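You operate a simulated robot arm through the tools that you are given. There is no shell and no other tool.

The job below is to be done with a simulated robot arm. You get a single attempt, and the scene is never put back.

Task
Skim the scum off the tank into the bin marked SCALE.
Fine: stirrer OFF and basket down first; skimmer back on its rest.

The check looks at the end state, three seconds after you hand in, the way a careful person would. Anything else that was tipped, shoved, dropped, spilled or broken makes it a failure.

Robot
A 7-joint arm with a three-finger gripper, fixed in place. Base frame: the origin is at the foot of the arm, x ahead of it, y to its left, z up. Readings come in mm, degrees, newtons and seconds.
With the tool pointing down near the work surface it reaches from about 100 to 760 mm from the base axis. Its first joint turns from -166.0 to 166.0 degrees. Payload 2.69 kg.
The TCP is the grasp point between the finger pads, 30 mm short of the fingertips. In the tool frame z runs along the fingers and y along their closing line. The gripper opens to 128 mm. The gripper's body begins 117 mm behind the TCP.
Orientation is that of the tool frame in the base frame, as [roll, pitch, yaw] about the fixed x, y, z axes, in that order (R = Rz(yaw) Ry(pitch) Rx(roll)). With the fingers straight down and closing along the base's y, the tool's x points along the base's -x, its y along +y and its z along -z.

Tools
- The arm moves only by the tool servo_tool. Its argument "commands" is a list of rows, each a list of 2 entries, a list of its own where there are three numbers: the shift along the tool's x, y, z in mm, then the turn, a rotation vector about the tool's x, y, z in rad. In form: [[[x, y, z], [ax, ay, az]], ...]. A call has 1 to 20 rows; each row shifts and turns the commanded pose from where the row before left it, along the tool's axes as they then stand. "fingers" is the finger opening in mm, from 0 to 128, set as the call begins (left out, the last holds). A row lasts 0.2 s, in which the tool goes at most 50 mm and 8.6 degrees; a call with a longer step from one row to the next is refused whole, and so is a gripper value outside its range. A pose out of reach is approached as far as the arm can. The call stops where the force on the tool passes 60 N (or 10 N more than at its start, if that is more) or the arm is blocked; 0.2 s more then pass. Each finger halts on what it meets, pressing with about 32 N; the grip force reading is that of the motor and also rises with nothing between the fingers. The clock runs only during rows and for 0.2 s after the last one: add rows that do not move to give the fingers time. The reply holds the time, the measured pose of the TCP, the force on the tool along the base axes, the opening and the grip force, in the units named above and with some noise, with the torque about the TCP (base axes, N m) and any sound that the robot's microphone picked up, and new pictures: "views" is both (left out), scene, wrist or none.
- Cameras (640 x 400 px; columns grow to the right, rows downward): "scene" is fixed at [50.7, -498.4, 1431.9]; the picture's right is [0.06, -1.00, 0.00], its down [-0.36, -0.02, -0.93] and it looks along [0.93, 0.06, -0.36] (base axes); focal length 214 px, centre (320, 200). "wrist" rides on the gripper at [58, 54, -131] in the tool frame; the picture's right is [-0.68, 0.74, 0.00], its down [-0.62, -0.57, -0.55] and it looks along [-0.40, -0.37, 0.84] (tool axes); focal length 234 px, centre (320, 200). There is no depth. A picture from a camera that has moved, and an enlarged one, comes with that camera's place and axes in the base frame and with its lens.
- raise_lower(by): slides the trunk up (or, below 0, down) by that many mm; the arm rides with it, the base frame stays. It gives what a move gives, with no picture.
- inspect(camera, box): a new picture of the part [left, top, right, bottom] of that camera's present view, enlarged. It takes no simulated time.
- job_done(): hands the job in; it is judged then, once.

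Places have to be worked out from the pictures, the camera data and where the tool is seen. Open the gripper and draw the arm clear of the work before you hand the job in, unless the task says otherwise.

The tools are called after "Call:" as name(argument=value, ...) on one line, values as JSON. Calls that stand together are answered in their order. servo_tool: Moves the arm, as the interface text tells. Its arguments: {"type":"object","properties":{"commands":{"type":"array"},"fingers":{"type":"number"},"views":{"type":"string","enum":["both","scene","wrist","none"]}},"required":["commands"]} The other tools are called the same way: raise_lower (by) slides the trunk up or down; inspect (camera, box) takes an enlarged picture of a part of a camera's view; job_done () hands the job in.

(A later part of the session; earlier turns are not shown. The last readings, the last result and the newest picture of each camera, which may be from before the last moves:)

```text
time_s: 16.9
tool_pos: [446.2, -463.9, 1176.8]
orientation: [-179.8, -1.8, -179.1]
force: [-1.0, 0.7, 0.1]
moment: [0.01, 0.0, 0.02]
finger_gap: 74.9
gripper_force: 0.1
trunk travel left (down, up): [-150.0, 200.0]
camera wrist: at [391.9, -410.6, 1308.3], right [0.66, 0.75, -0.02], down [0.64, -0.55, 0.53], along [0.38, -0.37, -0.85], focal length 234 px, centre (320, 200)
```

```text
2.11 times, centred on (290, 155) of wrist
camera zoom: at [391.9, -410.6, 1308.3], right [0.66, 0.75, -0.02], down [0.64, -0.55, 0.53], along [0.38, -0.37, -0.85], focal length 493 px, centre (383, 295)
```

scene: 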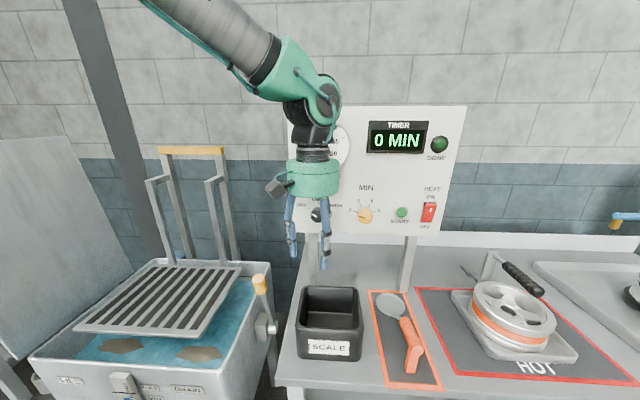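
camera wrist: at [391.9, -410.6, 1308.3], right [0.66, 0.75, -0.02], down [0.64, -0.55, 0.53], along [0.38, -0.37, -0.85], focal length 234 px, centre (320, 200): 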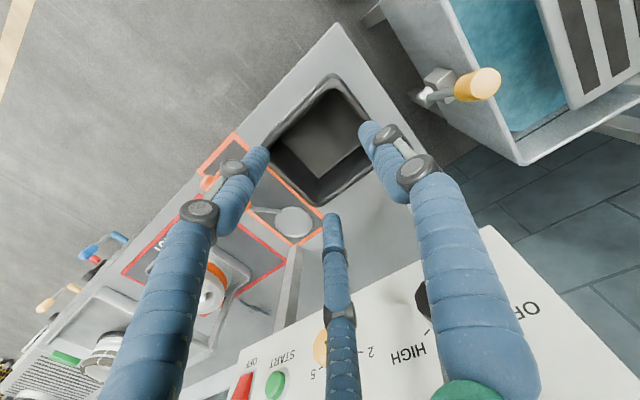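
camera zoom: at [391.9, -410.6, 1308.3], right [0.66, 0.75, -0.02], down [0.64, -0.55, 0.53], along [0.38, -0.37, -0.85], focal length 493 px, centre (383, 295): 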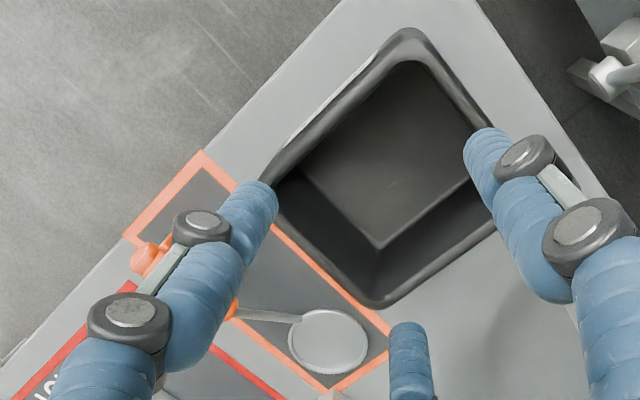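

I want a view of the lever's pivot box from the right side (any marks, its stops), so I move nearer and yaw the tool so the camera looks left-forward.

Call:
servo_tool(commands=[[[0, 25, 20], [0, 0, 0]], [[0, 25, 20], [0, 0, 0]], [[0, 24, 20], [0, 0, 0]], [[0, 0, 0], [0, 0, -0.14]], [[0, 0, 0], [0, 0, -0.14]], [[0, 0, 0], [0, 0, -0.14]], [[0, 0, 0], [0, 0, -0.14]], [[0, 0, 0], [0, 0, -0.14]], [[0, 0, 0], [0, 0, -0.14]], [[0, 0, 0], [0, 0, -0.14]], [[0, 0, 0], [0, 0, -0.14]], [[0, 0, 0], [0, 0, -0.14]], [[0, 0, 0], [0, 0, -0.14]]], fingers=75)

Call:
inspect(camera="wrist", box=[200, 60, 480, 240])

```text
time_s: 19.7
tool_pos: [443.4, -390.7, 1117.2]
orientation: [178.4, -0.4, -98.6]
force: [-0.5, 0.7, -0.3]
moment: [-0.02, -0.02, -0.01]
finger_gap: 75.1
gripper_force: 0.0
trunk travel left (down, up): [-150.0, 200.0]
camera wrist: at [386.2, -438.7, 1248.2], right [-0.62, 0.78, 0.01], down [0.67, 0.52, 0.53], along [0.41, 0.34, -0.85], focal length 234 px, centre (320, 200)
```

scene: 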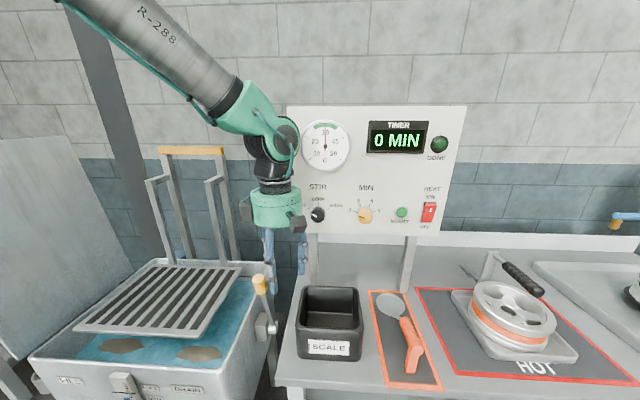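
wrist: 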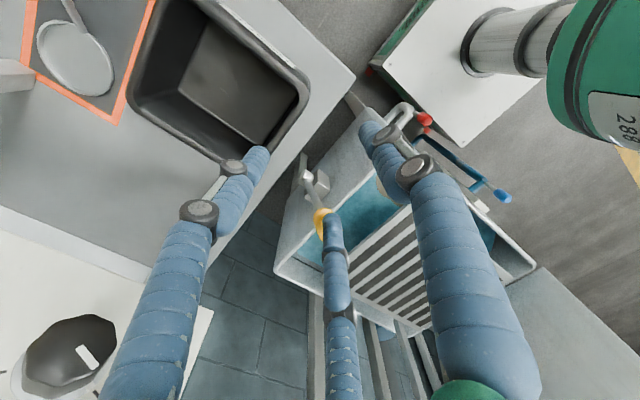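

```text
2.22 times, centred on (340, 150) of wrist
camera zoom: at [386.2, -438.7, 1248.2], right [-0.62, 0.78, 0.01], down [0.67, 0.52, 0.53], along [0.41, 0.34, -0.85], focal length 520 px, centre (276, 311)
```

zoom: 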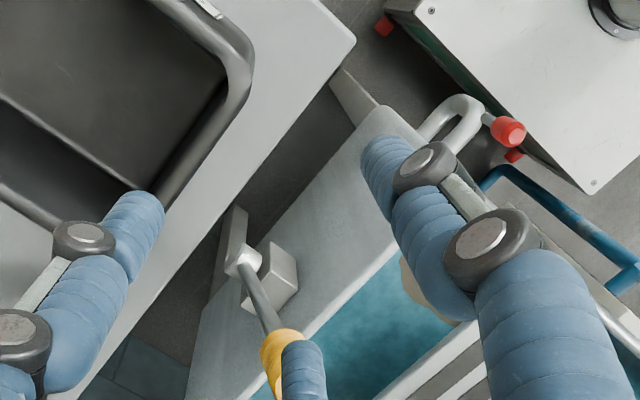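

I can see the drain pipe (red end) and fill hose at the front to avoid. I yaw back and move to above/behind the lever with the fingers wide open to pin down its grip precisely.

Call:
servo_tool(commands=[[[0, 0, 0], [0, 0, 0.14]], [[0, 0, 0], [0, 0, 0.14]], [[0, 0, 0], [0, 0, 0.14]], [[0, 0, 0], [0, 0, 0.14]], [[0, 0, 0], [0, 0, 0.14]], [[0, 0, 0], [0, 0, 0.14]], [[0, 0, 0], [0, 0, 0.14]], [[0, 0, 0], [0, 0, 0.14]], [[0, 0, 0], [0, 0, 0.14]], [[0, 0, 0], [0, 0, 0.14]], [[0, 34, -11], [0, 0, 0]], [[0, 34, -11], [0, 0, 0]], [[0, 34, -11], [0, 0, 0]]], fingers=128)

Call:
inspect(camera="wrist", box=[240, 0, 560, 220])

Call:
inspect(camera="scene", box=[200, 230, 320, 350])

```text
time_s: 22.5
tool_pos: [443.0, -286.7, 1150.9]
orientation: [-179.8, -1.6, -179.1]
force: [0.5, -0.8, 0.6]
moment: [-0.02, 0.02, -0.03]
finger_gap: 128.2
gripper_force: 0.1
trunk travel left (down, up): [-150.0, 200.0]
camera wrist: at [388.5, -234.1, 1280.5], right [0.67, 0.75, -0.02], down [0.64, -0.55, 0.53], along [0.39, -0.37, -0.85], focal length 234 px, centre (320, 200)
```

scene: 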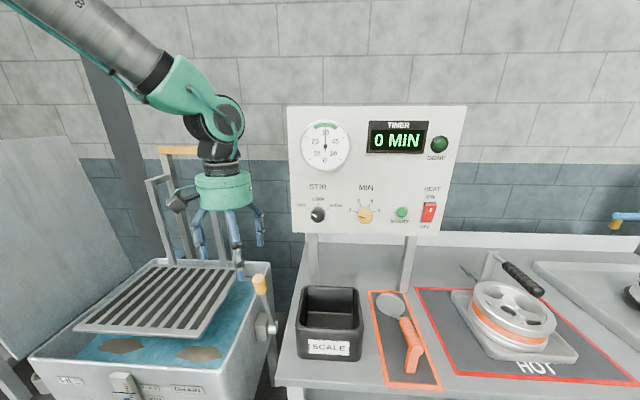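
wrist: 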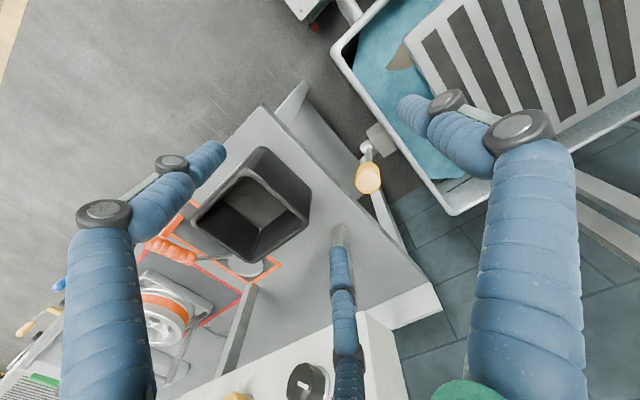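

```text
1.82 times, centred on (400, 110) of wrist
camera zoom: at [388.5, -234.1, 1280.5], right [0.67, 0.75, -0.02], down [0.64, -0.55, 0.53], along [0.39, -0.37, -0.85], focal length 426 px, centre (174, 364)
```

zoom: 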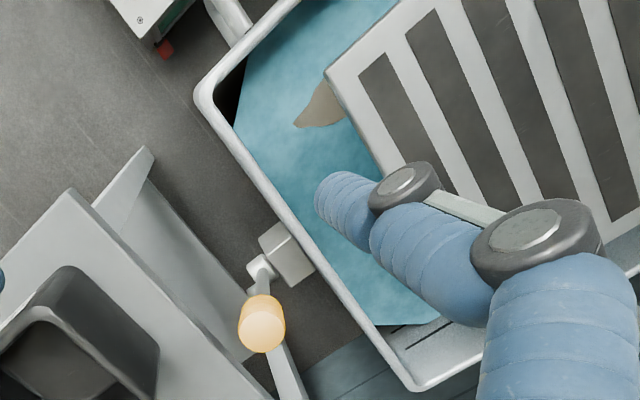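

```text
3.33 times, centred on (260, 290) of scene
camera zoom: at [50.7, -498.4, 1431.9], right [0.06, -1.0, 0.0], down [-0.36, -0.02, -0.93], along [0.93, 0.06, -0.36], focal length 715 px, centre (520, -100)
```

zoom: 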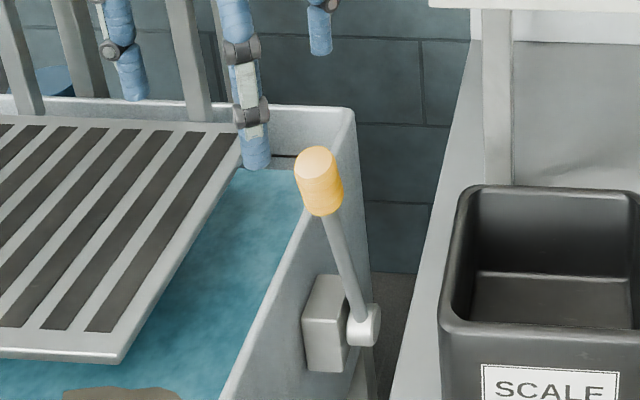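

From two views the lever grip's top is at about (541, -287, 994), its pivot at (622, -288, 690), leaning 15° toward the robot. I align the tool axis with the lever and go to 100 mm above the grip point.

Call:
servo_tool(commands=[[[0, 0, 0], [0, -0.144, 0]], [[0, 0, 0], [0, -0.144, 0]], [[-13.5, 0, 29], [0, 0, 0]], [[-13.5, 0, 29], [0, 0, 0]], [[-13.5, 0, 29], [0, 0, 0]], [[-13.5, 0, 29], [0, 0, 0]]], fingers=85)

Call:
inspect(camera="wrist", box=[220, 60, 440, 240])

Call:
inspect(camera="scene", box=[200, 230, 320, 350])

```text
time_s: 23.9
tool_pos: [526.3, -285.8, 1050.9]
orientation: [-179.7, 15.0, -178.9]
force: [0.2, 0.5, -0.7]
moment: [-0.03, -0.02, -0.03]
finger_gap: 84.9
gripper_force: 0.1
trunk travel left (down, up): [-150.0, 200.0]
camera wrist: at [435.8, -233.4, 1161.4], right [0.64, 0.75, 0.17], down [0.46, -0.56, 0.69], along [0.61, -0.36, -0.7], focal length 234 px, centre (320, 200)
```

scene: 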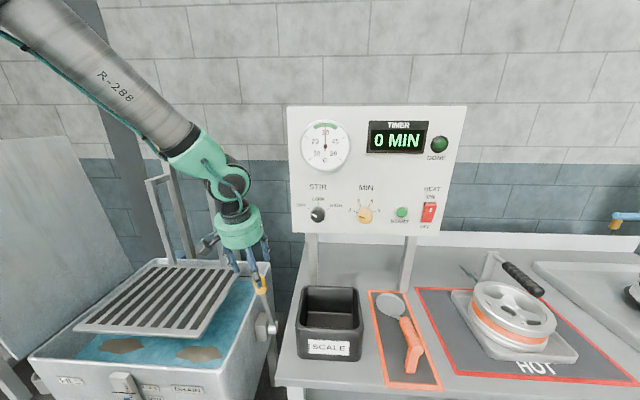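
wrist: 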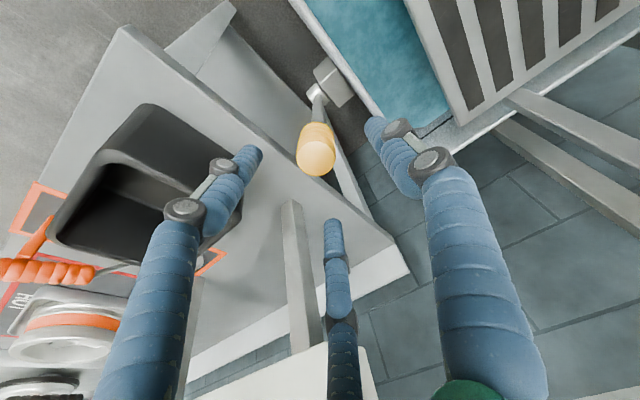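

```text
2.22 times, centred on (330, 150) of wrist
camera zoom: at [435.8, -233.4, 1161.4], right [0.64, 0.75, 0.17], down [0.46, -0.56, 0.69], along [0.61, -0.36, -0.7], focal length 520 px, centre (298, 311)
```

zoom: 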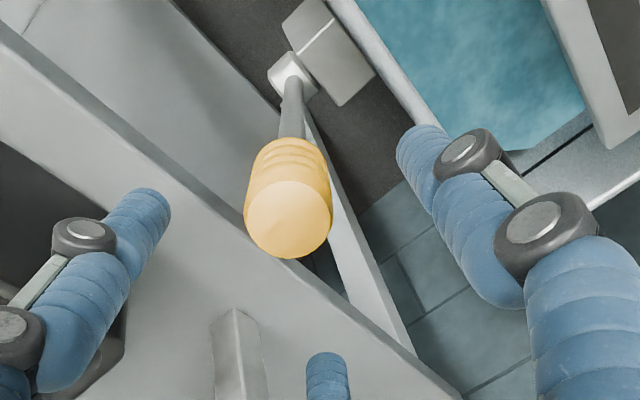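

```text
3.33 times, centred on (260, 290) of scene
camera zoom: at [50.7, -498.4, 1431.9], right [0.06, -1.0, 0.0], down [-0.36, -0.02, -0.93], along [0.93, 0.06, -0.36], focal length 715 px, centre (520, -100)
```

zoom: 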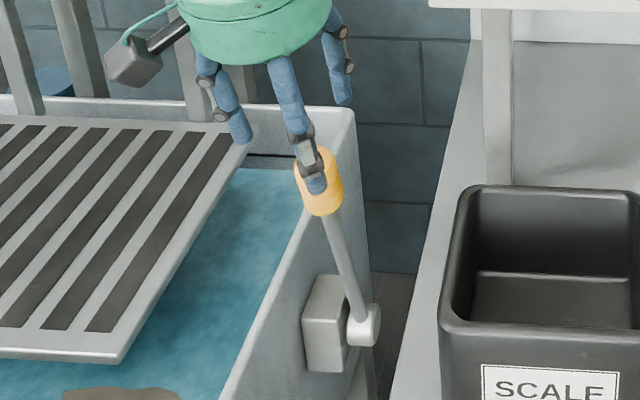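

The tool axis is aligned to within ~3 mm of the grip. I advance 98 mm along it, with a small -2.5 mm y correction, then close on the grip.

Call:
servo_tool(commands=[[[0, -2.5, 18], [0, 0, 0]], [[0, 0, 20], [0, 0, 0]], [[0, 0, 20], [0, 0, 0]], [[0, 0, 20], [0, 0, 0]], [[0, 0, 20], [0, 0, 0]]], fingers=85)

Call:
inspect(camera="wrist", box=[220, 60, 440, 240])

```text
time_s: 25.1
tool_pos: [550.5, -289.1, 957.6]
orientation: [-179.7, 14.9, -179.0]
force: [0.9, 0.1, 0.4]
moment: [0.02, -0.01, 0.02]
finger_gap: 84.9
gripper_force: 0.1
trunk travel left (down, up): [-150.0, 200.0]
camera wrist: at [460.5, -237.0, 1066.9], right [0.64, 0.75, 0.17], down [0.46, -0.56, 0.69], along [0.61, -0.36, -0.7], focal length 234 px, centre (320, 200)
```

scene: 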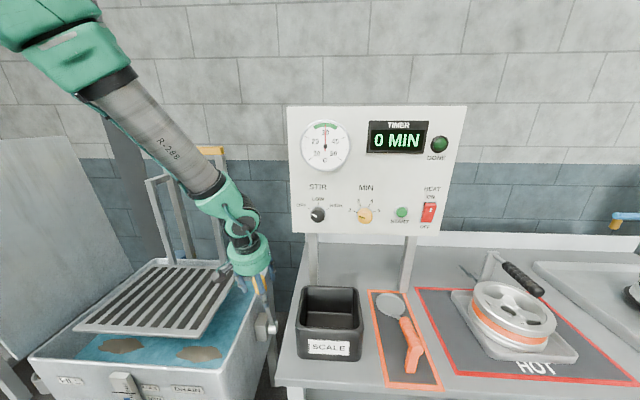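
wrist: 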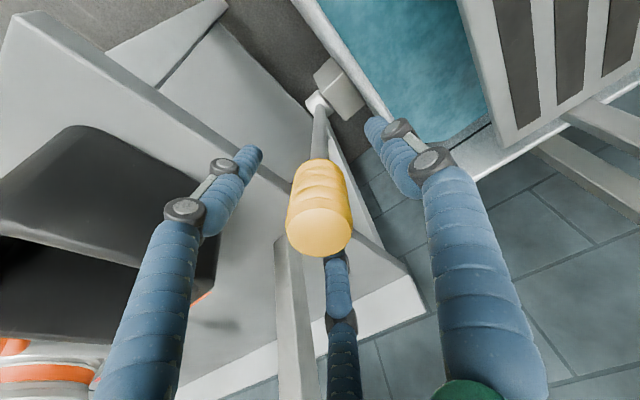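

```text
2.22 times, centred on (330, 150) of wrist
camera zoom: at [460.5, -237.0, 1066.9], right [0.64, 0.75, 0.17], down [0.46, -0.56, 0.69], along [0.61, -0.36, -0.7], focal length 520 px, centre (298, 311)
```

zoom: 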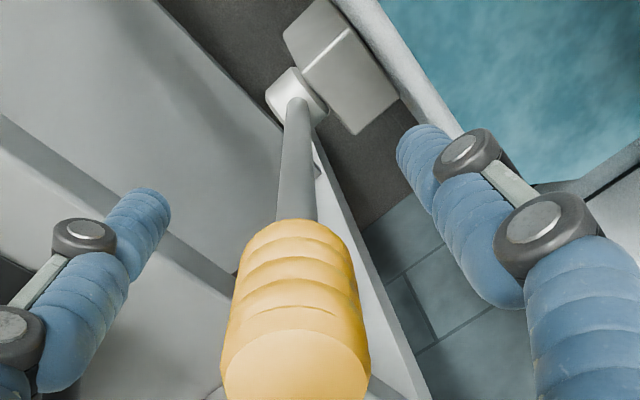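

The grip is inside the fingers. Closing on it.

Call:
servo_tool(commands=[[[0, 0, 0], [0, 0, 0]], [[0, 0, 0], [0, 0, 0]], [[0, 0, 0], [0, 0, 0]], [[0, 0, 0], [0, 0, 0]]], fingers=15)

```text
time_s: 26.1
tool_pos: [551.1, -290.1, 956.2]
orientation: [-179.8, 14.9, -178.9]
force: [-0.5, -9.6, -5.6]
moment: [-0.4, 0.01, -0.06]
finger_gap: 34.7
gripper_force: 44.5
trunk travel left (down, up): [-150.0, 200.0]
camera wrist: at [460.6, -237.5, 1066.8], right [0.64, 0.75, 0.17], down [0.46, -0.56, 0.69], along [0.61, -0.36, -0.7], focal length 234 px, centre (320, 200)
```

scene: 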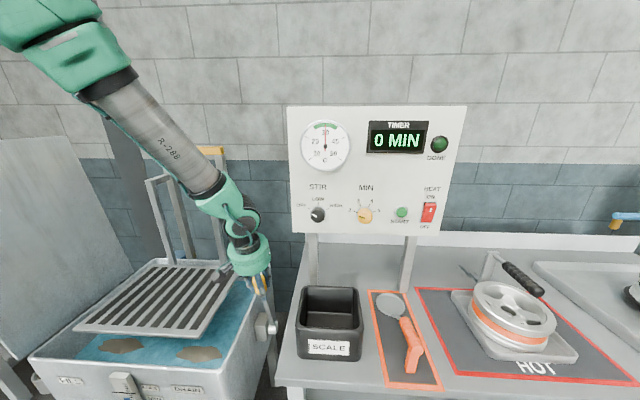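
wrist: 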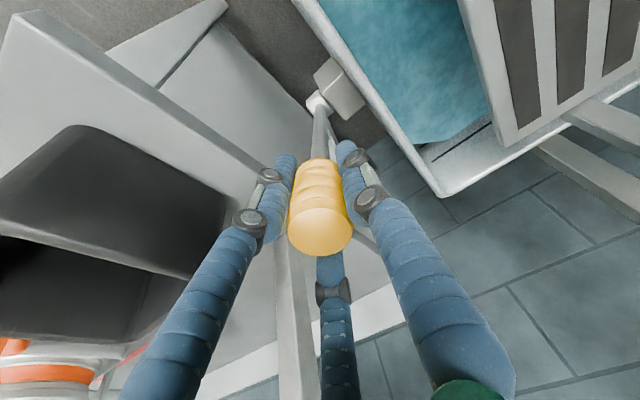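

The grip is held (gap 35 mm). I test gently: one small arc (3°, about 14 mm) toward the robot, watching the force.

Call:
servo_tool(commands=[[[0, -2, 0], [0, 0, 0]], [[6.9, 0, 0.1], [0, -0.025, 0]], [[6.9, 0, 0.1], [0, -0.025, 0]], [[0, 0, 0], [0, 0, 0]]], views="scene")

```text
time_s: 27.1
tool_pos: [537.3, -290.4, 953.3]
orientation: [-179.8, 17.7, -179.0]
force: [8.5, 20.3, 7.2]
moment: [0.68, -0.25, 0.13]
finger_gap: 34.8
gripper_force: 45.3
trunk travel left (down, up): [-150.0, 200.0]
```

scene: 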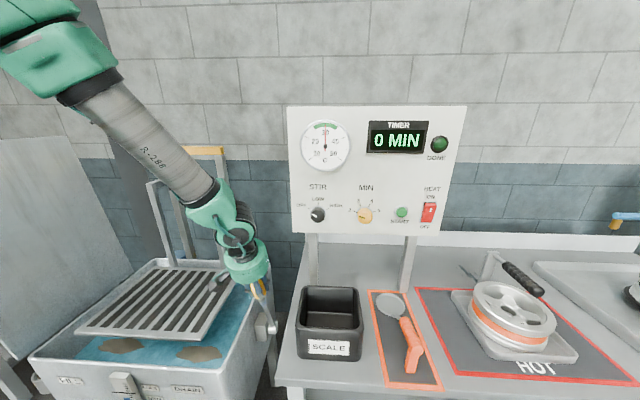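

The lever moves toward the robot with only ~8 N. I undo the y offset slightly and continue another ~17°, then check whether the basket is going down.

Call:
servo_tool(commands=[[[0, 1.5, 0], [0, 0, 0]], [[20.6, 0, 0.8], [0, -0.075, 0]], [[20.6, 0, 0.8], [0, -0.075, 0]], [[20.6, 0, 0.8], [0, -0.075, 0]], [[20.6, 0, 0.8], [0, -0.075, 0]], [[0, 0, 0], [0, 0, 0]]])

```text
time_s: 28.5
tool_pos: [463.8, -290.0, 912.3]
orientation: [-179.9, 34.7, -179.1]
force: [19.2, -9.7, -31.4]
moment: [0.16, -0.29, 0.15]
finger_gap: 34.9
gripper_force: 45.3
trunk travel left (down, up): [-150.0, 200.0]
camera wrist: at [340.6, -238.6, 985.0], right [0.54, 0.75, 0.39], down [0.2, -0.56, 0.8], along [0.81, -0.36, -0.46], focal length 234 px, centre (320, 200)
```

scene: 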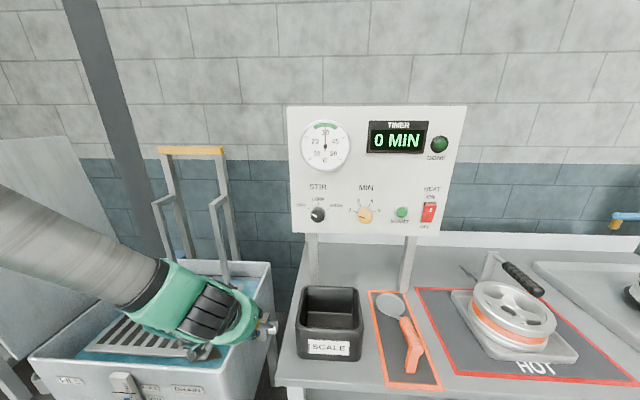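
wrist: 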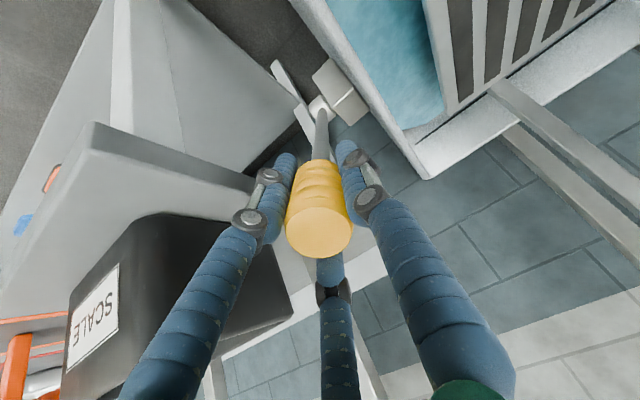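

It works: the basket's arms slid down with the lever. The force is mostly axial (arc radius slightly off), so I correct by 3 mm along the axis and continue another ~13°.

Call:
servo_tool(commands=[[[0, 0.5, 3], [0, 0, 0]], [[20.6, 0, 1.2], [0, -0.075, 0]], [[20.6, 0, 1.2], [0, -0.075, 0]], [[20.6, 0, 1.2], [0, -0.075, 0]], [[0, 0, 0], [0, 0, 0]]])

```text
time_s: 29.7
tool_pos: [461.2, -239.9, 880.7]
orientation: [-178.2, 48.5, -169.7]
force: [-0.3, -0.5, 0.3]
moment: [0.0, 0.0, 0.01]
finger_gap: 24.1
gripper_force: 2.4
trunk travel left (down, up): [-150.0, 200.0]
stopped in row 5: the arm was blocked; the commanded pose is now the measured one
camera wrist: at [318.2, -206.5, 921.4], right [0.33, 0.81, 0.49], down [0.08, -0.54, 0.84], along [0.94, -0.23, -0.24], focal length 234 px, centre (320, 200)
```

scene: 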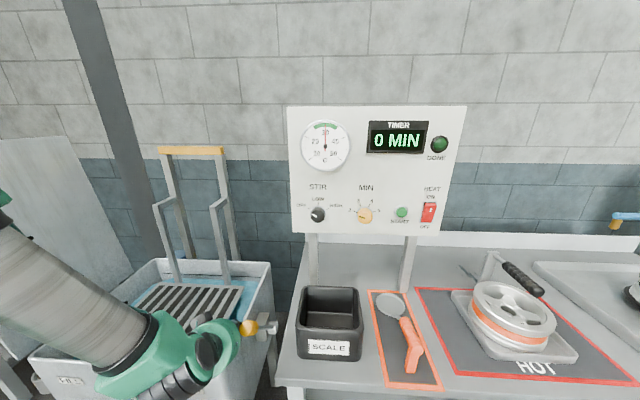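
wrist: 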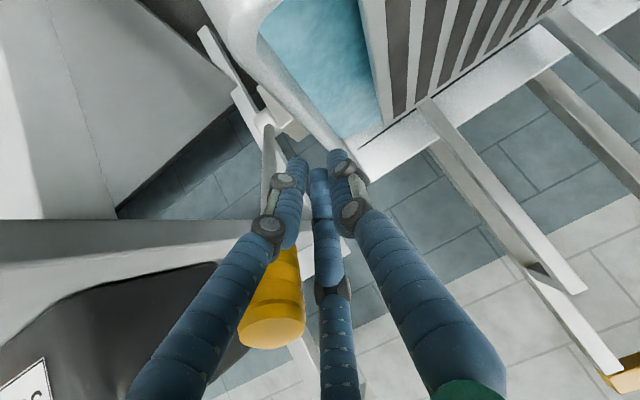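

The arm ran into a limit and slipped off the lever to its left side; the basket has gone down further. I back out along the tool axis, moving slightly away from the lever, before re-approaching differently.

Call:
servo_tool(commands=[[[0, 6, -10], [0, 0, 0]], [[0, 3, -25], [0, 0, 0]], [[0, 0, -35], [0, 0, 0]], [[0, 0, -40], [0, 0, 0]]], fingers=25)

Call:
inspect(camera="scene", box=[200, 250, 320, 360])

```text
time_s: 30.6
tool_pos: [421.2, -163.9, 931.3]
orientation: [179.4, 48.1, -160.7]
force: [0.6, -0.6, -0.9]
moment: [0.06, 0.04, 0.11]
finger_gap: 24.9
gripper_force: 0.0
trunk travel left (down, up): [-150.0, 200.0]
stopped in row 4: the arm was blocked; the commanded pose is now the measured one
camera wrist: at [276.0, -160.0, 976.0], right [0.18, 0.84, 0.51], down [0.2, -0.54, 0.82], along [0.96, -0.05, -0.26], focal length 234 px, centre (320, 200)
```

scene: 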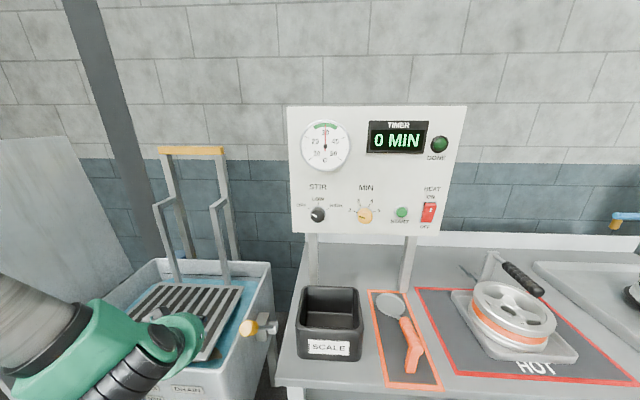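
wrist: 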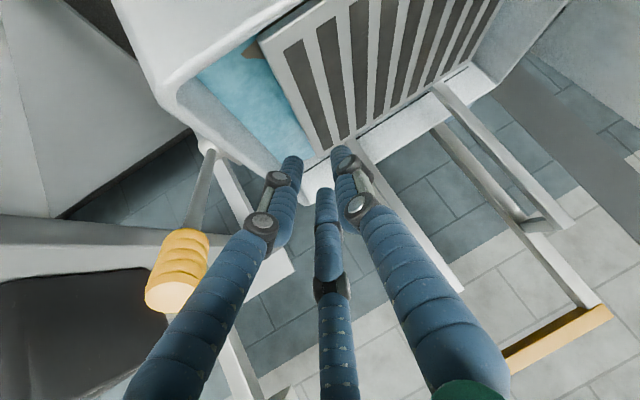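

```text
3.64 times, centred on (260, 305) of scene
camera zoom: at [50.7, -498.4, 1431.9], right [0.06, -1.0, 0.0], down [-0.36, -0.02, -0.93], along [0.93, 0.06, -0.36], focal length 780 px, centre (538, -182)
```

zoom: 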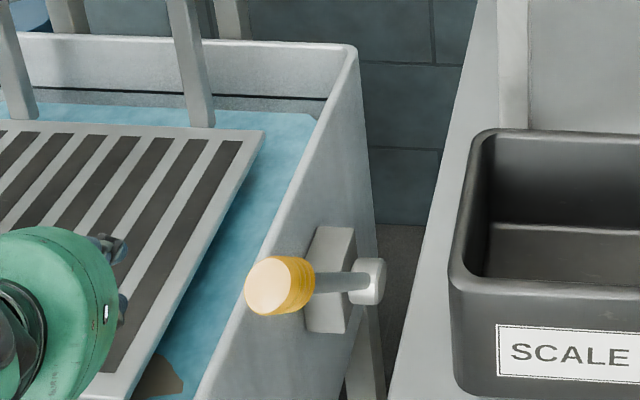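

The arm is in an awkward configuration here. I'll rotate the tool back to vertical while rising, so it is comfortable again, then take a look at lever and basket.

Call:
servo_tool(commands=[[[0, 0, -8], [0, 0.14, 0]], [[0, 0, -10], [0, 0.14, 0]], [[0, 0, -15], [0, 0.14, 0]], [[0, 0, -20], [0, 0.14, 0]], [[0, 0, -25], [0, 0.14, 0]], [[0, 0, -30], [0, 0.14, 0]], [[0, 0, -30], [0, 0, 0.112]], [[0, 0, -30], [0, 0, 0.112]], [[0, 0, 0], [0, 0, 0.112]]], fingers=70)

Call:
inspect(camera="scene", box=[20, 190, 320, 400])

```text
time_s: 32.6
tool_pos: [383.1, -178.1, 1089.3]
orientation: [179.7, -0.2, -179.8]
force: [-0.2, -0.1, 0.4]
moment: [0.01, -0.04, -0.01]
finger_gap: 69.8
gripper_force: 0.0
trunk travel left (down, up): [-150.0, 200.0]
camera wrist: at [326.0, -125.4, 1221.6], right [0.67, 0.74, 0.0], down [0.62, -0.57, 0.54], along [0.4, -0.37, -0.84], focal length 234 px, centre (320, 200)
```

scene: 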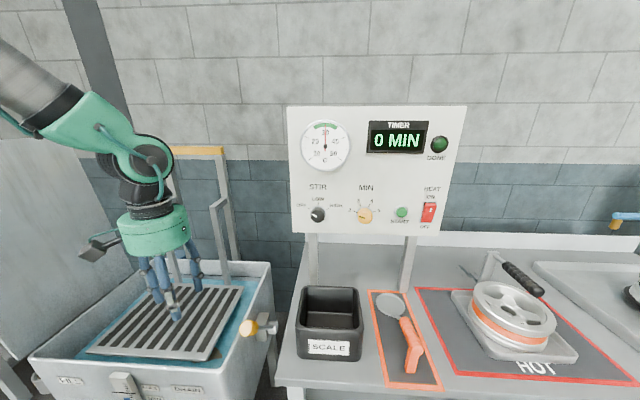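
wrist: 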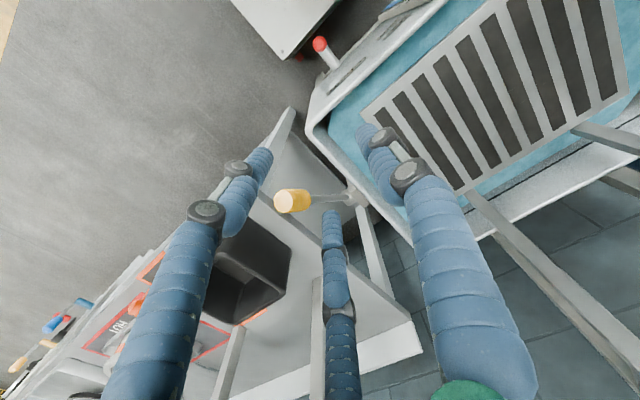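

```text
1.90 times, centred on (170, 295) of scene
camera zoom: at [50.7, -498.4, 1431.9], right [0.06, -1.0, 0.0], down [-0.36, -0.02, -0.93], along [0.93, 0.06, -0.36], focal length 408 px, centre (606, 19)
```

zoom: 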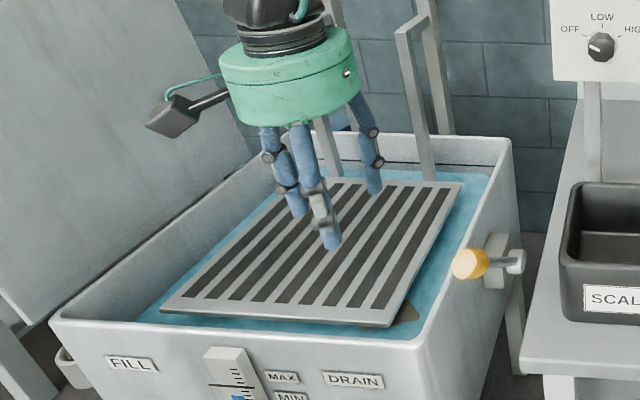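

The lever is now at about 40° tilt (end near (432, -290, 924)) and the basket at z≈808, still above the water (~735). I'll push the lever further down from above with nearly closed fingers; first I yaw +90° so two fingers straddle the lever bar.

Call:
servo_tool(commands=[[[0, 0, 0], [0, 0, 0.1428]], [[0, 0, 0], [0, 0, 0.1428]], [[0, 0, 0], [0, 0, 0.1428]], [[0, 0, 0], [0, 0, 0.1428]], [[0, 0, 0], [0, 0, 0.1428]], [[0, 0, 0], [0, 0, 0.1428]], [[0, 0, 0], [0, 0, 0.1428]], [[0, 0, 0], [0, 0, 0.1428]], [[0, 0, 0], [0, 0, 0.1428]], [[0, 0, 0], [0, 0, 0.1428]], [[0, 0, 0], [0, 0, 0.1428]]], fingers=32)

```text
time_s: 35.0
tool_pos: [383.5, -178.9, 1091.2]
orientation: [-179.9, -0.2, 90.2]
force: [-0.1, 0.1, -0.7]
moment: [-0.03, 0.0, 0.01]
finger_gap: 31.9
gripper_force: 0.1
trunk travel left (down, up): [-150.0, 200.0]
camera wrist: at [438.8, -120.8, 1220.8], right [0.74, -0.67, -0.01], down [-0.56, -0.62, 0.55], along [-0.37, -0.4, -0.84], focal length 234 px, centre (320, 200)
```

scene: 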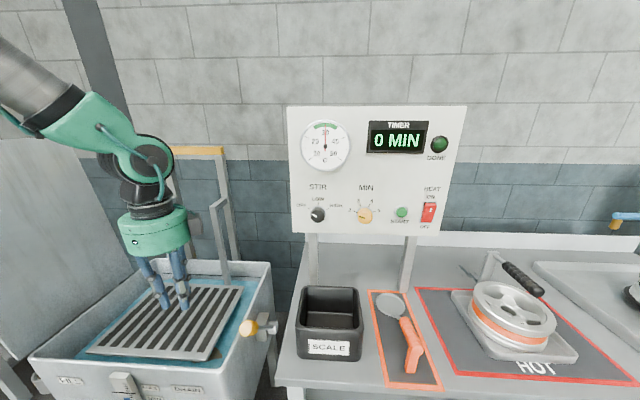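
wrist: 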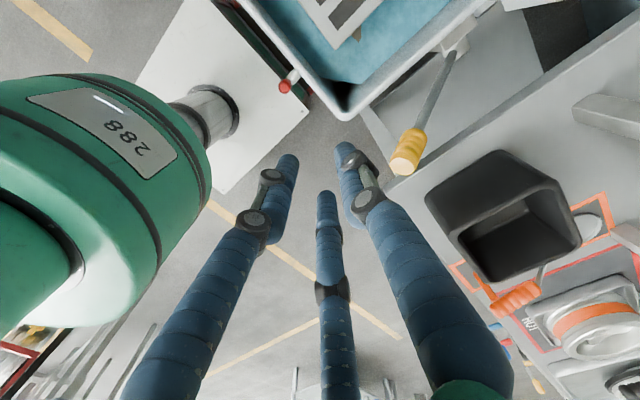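

Good, this yaw is reachable and shows the lever clearly (end ≈ (431, -290, 926)). I go to above the lever bar at (498, -290, 985).

Call:
servo_tool(commands=[[[-28, 28.6, 26], [0, 0, 0]], [[-28, 28.6, 26], [0, 0, 0]], [[-28, 28.6, 26], [0, 0, 0]], [[-27, 28.6, 28], [0, 0, 0]]], fingers=32)

Call:
inspect(camera="wrist", box=[220, 60, 440, 240])

Call:
inspect(camera="scene", box=[200, 230, 320, 350])

```text
time_s: 36.0
tool_pos: [499.9, -288.3, 983.9]
orientation: [-179.8, -0.4, 90.2]
force: [-0.9, 0.0, 0.1]
moment: [-0.02, -0.04, 0.02]
finger_gap: 31.9
gripper_force: 0.2
trunk travel left (down, up): [-150.0, 200.0]
camera wrist: at [553.4, -229.9, 1114.0], right [0.74, -0.67, -0.01], down [-0.56, -0.62, 0.55], along [-0.37, -0.4, -0.84], focal length 234 px, centre (320, 200)
```

scene: 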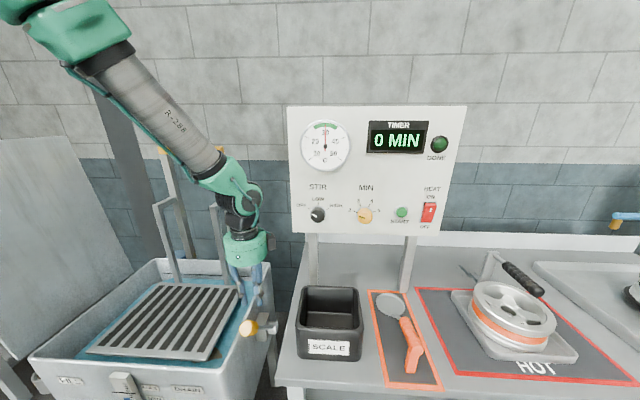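
wrist: 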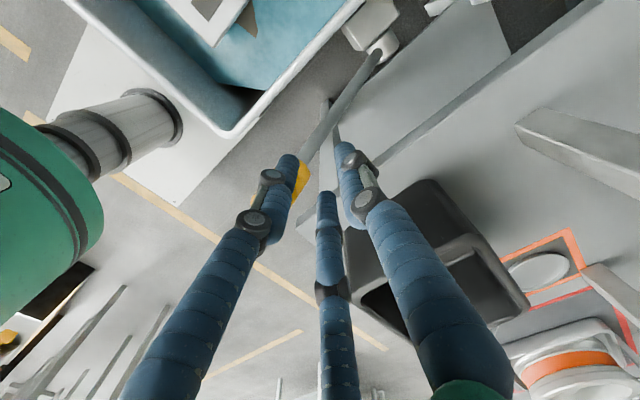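

```text
2.22 times, centred on (330, 150) of wrist
camera zoom: at [553.4, -229.9, 1114.0], right [0.74, -0.67, -0.01], down [-0.56, -0.62, 0.55], along [-0.37, -0.4, -0.84], focal length 520 px, centre (298, 311)
```

zoom: 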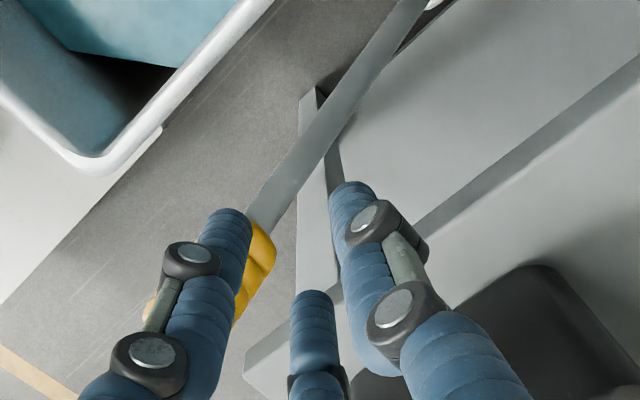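

```text
3.33 times, centred on (260, 290) of scene
camera zoom: at [50.7, -498.4, 1431.9], right [0.06, -1.0, 0.0], down [-0.36, -0.02, -0.93], along [0.93, 0.06, -0.36], focal length 715 px, centre (520, -100)
```

zoom: 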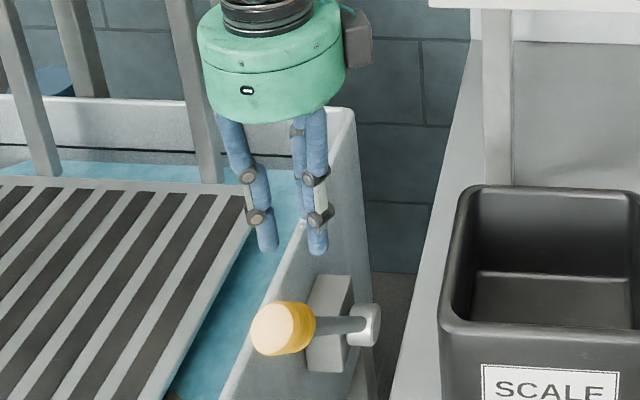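

The lever bar lies centred under the fingers. I descend to contact near the grip and push it along its arc (to ~50° tilt), watching forces.

Call:
servo_tool(commands=[[[-1, -16, 34], [0, 0, 0]], [[0, -1.5, 20], [0, 0, 0]], [[0, -9, 7], [0, 0, 0]], [[0, -9, 7], [0, 0, 0]], [[0, -8.3, 8], [0, 0, 0]], [[0, -8.3, 8], [0, 0, 0]]], fingers=32)

Call:
inspect(camera="wrist", box=[220, 60, 440, 240])

Call:
inspect(camera="scene", box=[200, 230, 320, 350])

```text
time_s: 37.4
tool_pos: [446.5, -290.0, 899.4]
orientation: [-179.8, -0.3, 90.2]
force: [9.4, -19.6, 0.7]
moment: [-0.52, -0.3, 0.49]
finger_gap: 40.2
gripper_force: 5.8
trunk travel left (down, up): [-150.0, 200.0]
camera wrist: at [501.2, -231.6, 1029.3], right [0.74, -0.67, -0.01], down [-0.56, -0.62, 0.55], along [-0.37, -0.4, -0.84], focal length 234 px, centre (320, 200)
```

scene: 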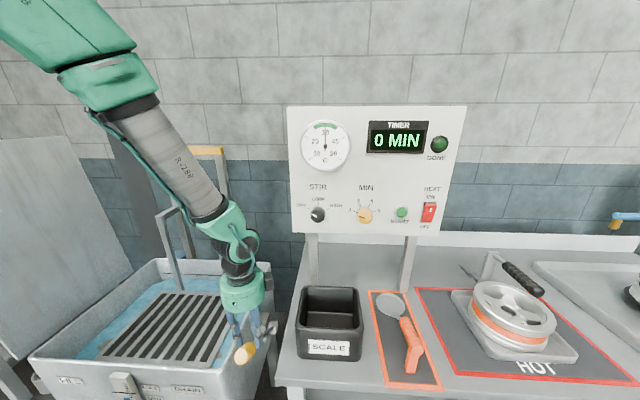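
wrist: 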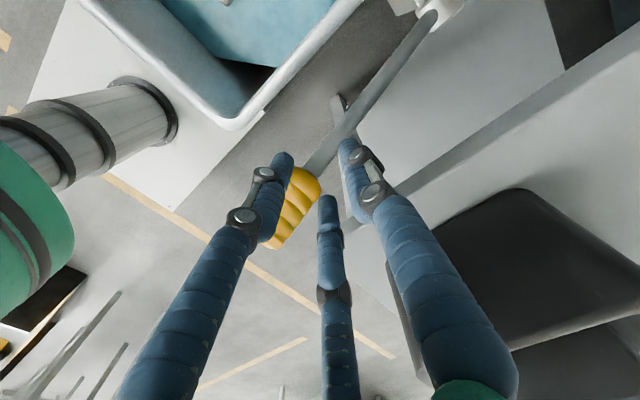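

```text
2.22 times, centred on (330, 150) of wrist
camera zoom: at [501.2, -231.6, 1029.3], right [0.74, -0.67, -0.01], down [-0.56, -0.62, 0.55], along [-0.37, -0.4, -0.84], focal length 520 px, centre (298, 311)
```

zoom: 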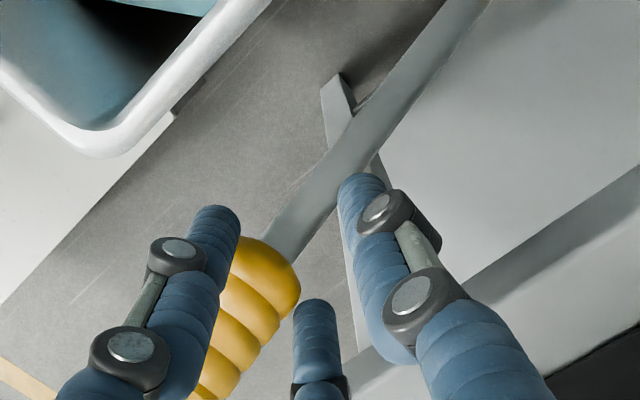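

```text
3.33 times, centred on (260, 290) of scene
camera zoom: at [50.7, -498.4, 1431.9], right [0.06, -1.0, 0.0], down [-0.36, -0.02, -0.93], along [0.93, 0.06, -0.36], focal length 715 px, centre (520, -100)
```

zoom: 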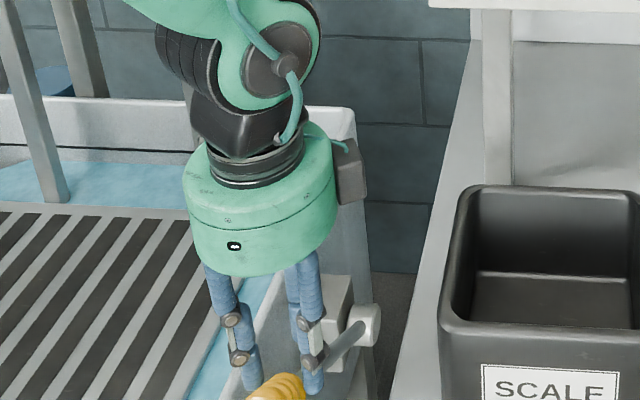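

The lever is following, cradled between two fingers, and the basket is lower. I correct 2.5 mm in y and keep pushing to about 65°.

Call:
servo_tool(commands=[[[-2.5, 0, 0], [0, 0, 0]], [[0, -7.2, 8.8], [0, 0, 0]], [[0, -7, 9], [0, 0, 0]], [[0, -6.9, 9.3], [0, 0, 0]], [[0, -6.8, 9.3], [0, 0, 0]], [[0, -6, 10], [0, 0, 0]], [[0, -6, 10], [0, 0, 0]]], fingers=32)

Call:
inspect(camera="wrist", box=[220, 60, 440, 240])

Call:
inspect(camera="scene", box=[80, 250, 320, 400])

```text
time_s: 39.0
tool_pos: [404.1, -290.1, 843.2]
orientation: [-179.6, -0.5, 90.3]
force: [5.8, 12.6, -1.2]
moment: [0.39, 0.05, -0.28]
finger_gap: 43.3
gripper_force: 8.0
trunk travel left (down, up): [-150.0, 200.0]
camera wrist: at [459.5, -232.6, 972.5], right [0.74, -0.67, -0.01], down [-0.56, -0.62, 0.55], along [-0.37, -0.4, -0.84], focal length 234 px, centre (320, 200)
```

scene: 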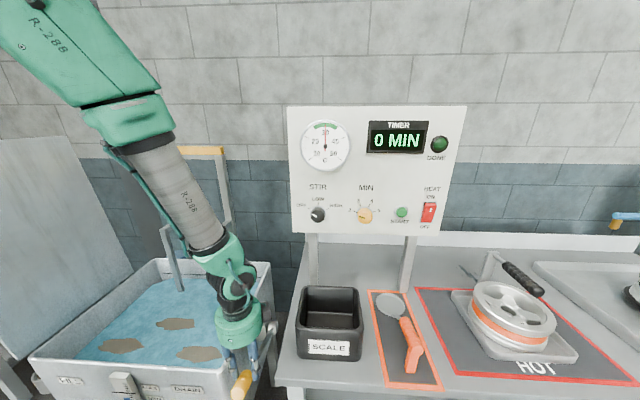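
wrist: 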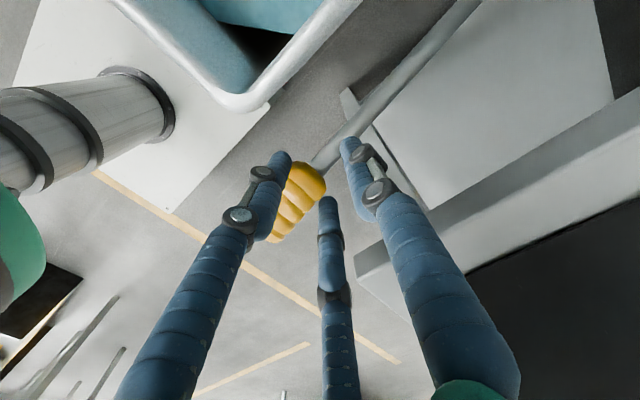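

```text
2.22 times, centred on (330, 150) of wrist
camera zoom: at [459.5, -232.6, 972.5], right [0.74, -0.67, -0.01], down [-0.56, -0.62, 0.55], along [-0.37, -0.4, -0.84], focal length 520 px, centre (298, 311)
```

zoom: 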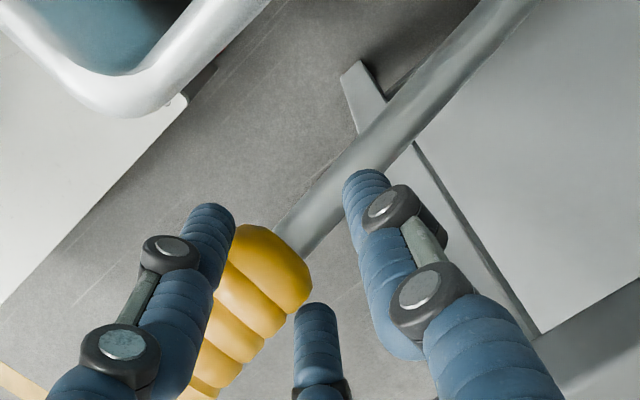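

```text
2.67 times, centred on (200, 325) of scene
camera zoom: at [50.7, -498.4, 1431.9], right [0.06, -1.0, 0.0], down [-0.36, -0.02, -0.93], along [0.93, 0.06, -0.36], focal length 572 px, centre (640, -133)
```

zoom: 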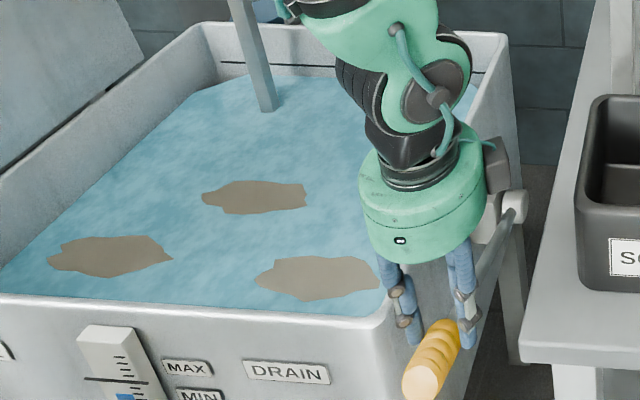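

The basket has submerged and three scum patches show. I keep pushing the lever until its end stop, in small steps.

Call:
servo_tool(commands=[[[1, -5, 10.4], [0, 0, 0]], [[0, -5, 10.5], [0, 0, 0]], [[0, -4.2, 10.7], [0, 0, 0]], [[0, -4.2, 10.8], [0, 0, 0]], [[0, -3, 11], [0, 0, 0]], [[0, -3, 11], [0, 0, 0]]], fingers=32)

Call:
inspect(camera="scene", box=[80, 250, 320, 400])

```text
time_s: 40.4
tool_pos: [382.1, -290.5, 779.6]
orientation: [-179.8, -0.2, 90.3]
force: [21.1, 10.9, 6.6]
moment: [0.29, -1.62, 0.18]
finger_gap: 43.5
gripper_force: 45.7
trunk travel left (down, up): [-150.0, 200.0]
camera wrist: at [436.8, -232.1, 909.4], right [0.74, -0.67, -0.01], down [-0.56, -0.62, 0.55], along [-0.37, -0.4, -0.84], focal length 234 px, centre (320, 200)
```

scene: 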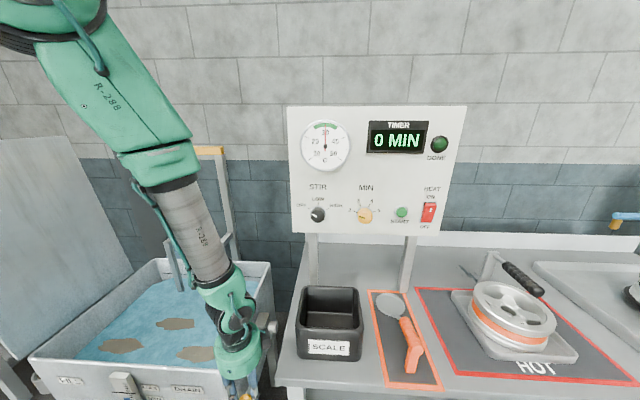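
wrist: 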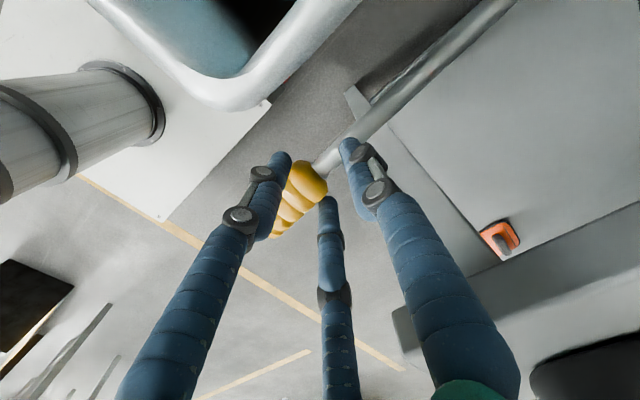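

```text
2.67 times, centred on (200, 325) of scene
camera zoom: at [50.7, -498.4, 1431.9], right [0.06, -1.0, 0.0], down [-0.36, -0.02, -0.93], along [0.93, 0.06, -0.36], focal length 572 px, centre (640, -133)
```

zoom: 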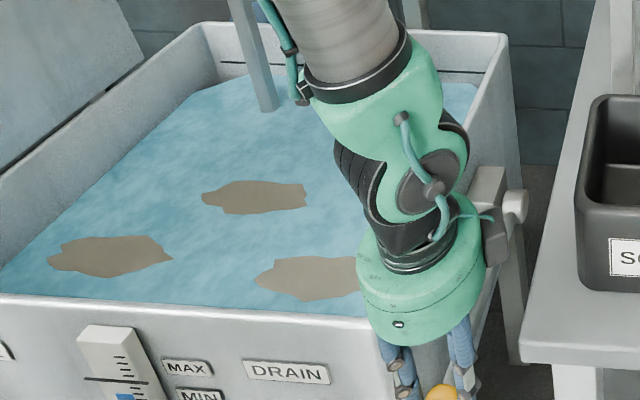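

No hard stop yet (vertical force only ~7 N). I continue downward in small steps, easing x a little.

Call:
servo_tool(commands=[[[0, 2, 8], [0, 0, 0]], [[0, 0, 8], [0, 0, 0]], [[0, -1, 8], [0, 0, 0]], [[0, -1, 8], [0, 0, 0]], [[0, 0, 8], [0, 0, 0]]], fingers=32)

Call:
inspect(camera="wrist", box=[220, 40, 540, 240])

```text
time_s: 41.6
tool_pos: [381.5, -289.1, 739.0]
orientation: [-179.7, -0.3, 90.3]
force: [-10.4, -5.5, 24.7]
moment: [-0.53, 0.61, 0.16]
finger_gap: 38.2
gripper_force: 4.5
trunk travel left (down, up): [-150.0, 200.0]
camera wrist: at [434.8, -231.6, 870.1], right [0.74, -0.67, -0.01], down [-0.56, -0.62, 0.55], along [-0.37, -0.4, -0.84], focal length 234 px, centre (320, 200)
```

scene: 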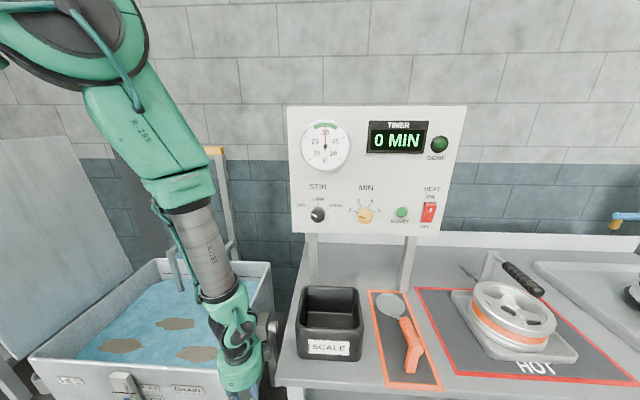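
wrist: 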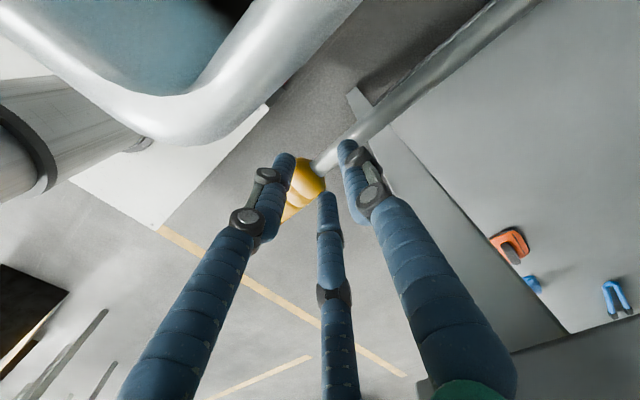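

```text
2.00 times, centred on (380, 140) of wrist
camera zoom: at [434.8, -231.6, 870.1], right [0.74, -0.67, -0.01], down [-0.56, -0.62, 0.55], along [-0.37, -0.4, -0.84], focal length 468 px, centre (200, 320)
```

zoom: 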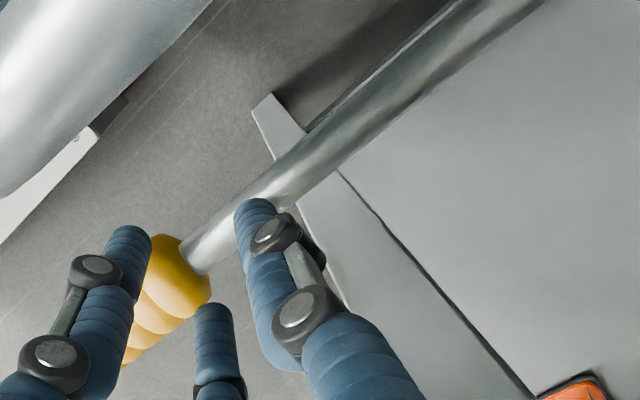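

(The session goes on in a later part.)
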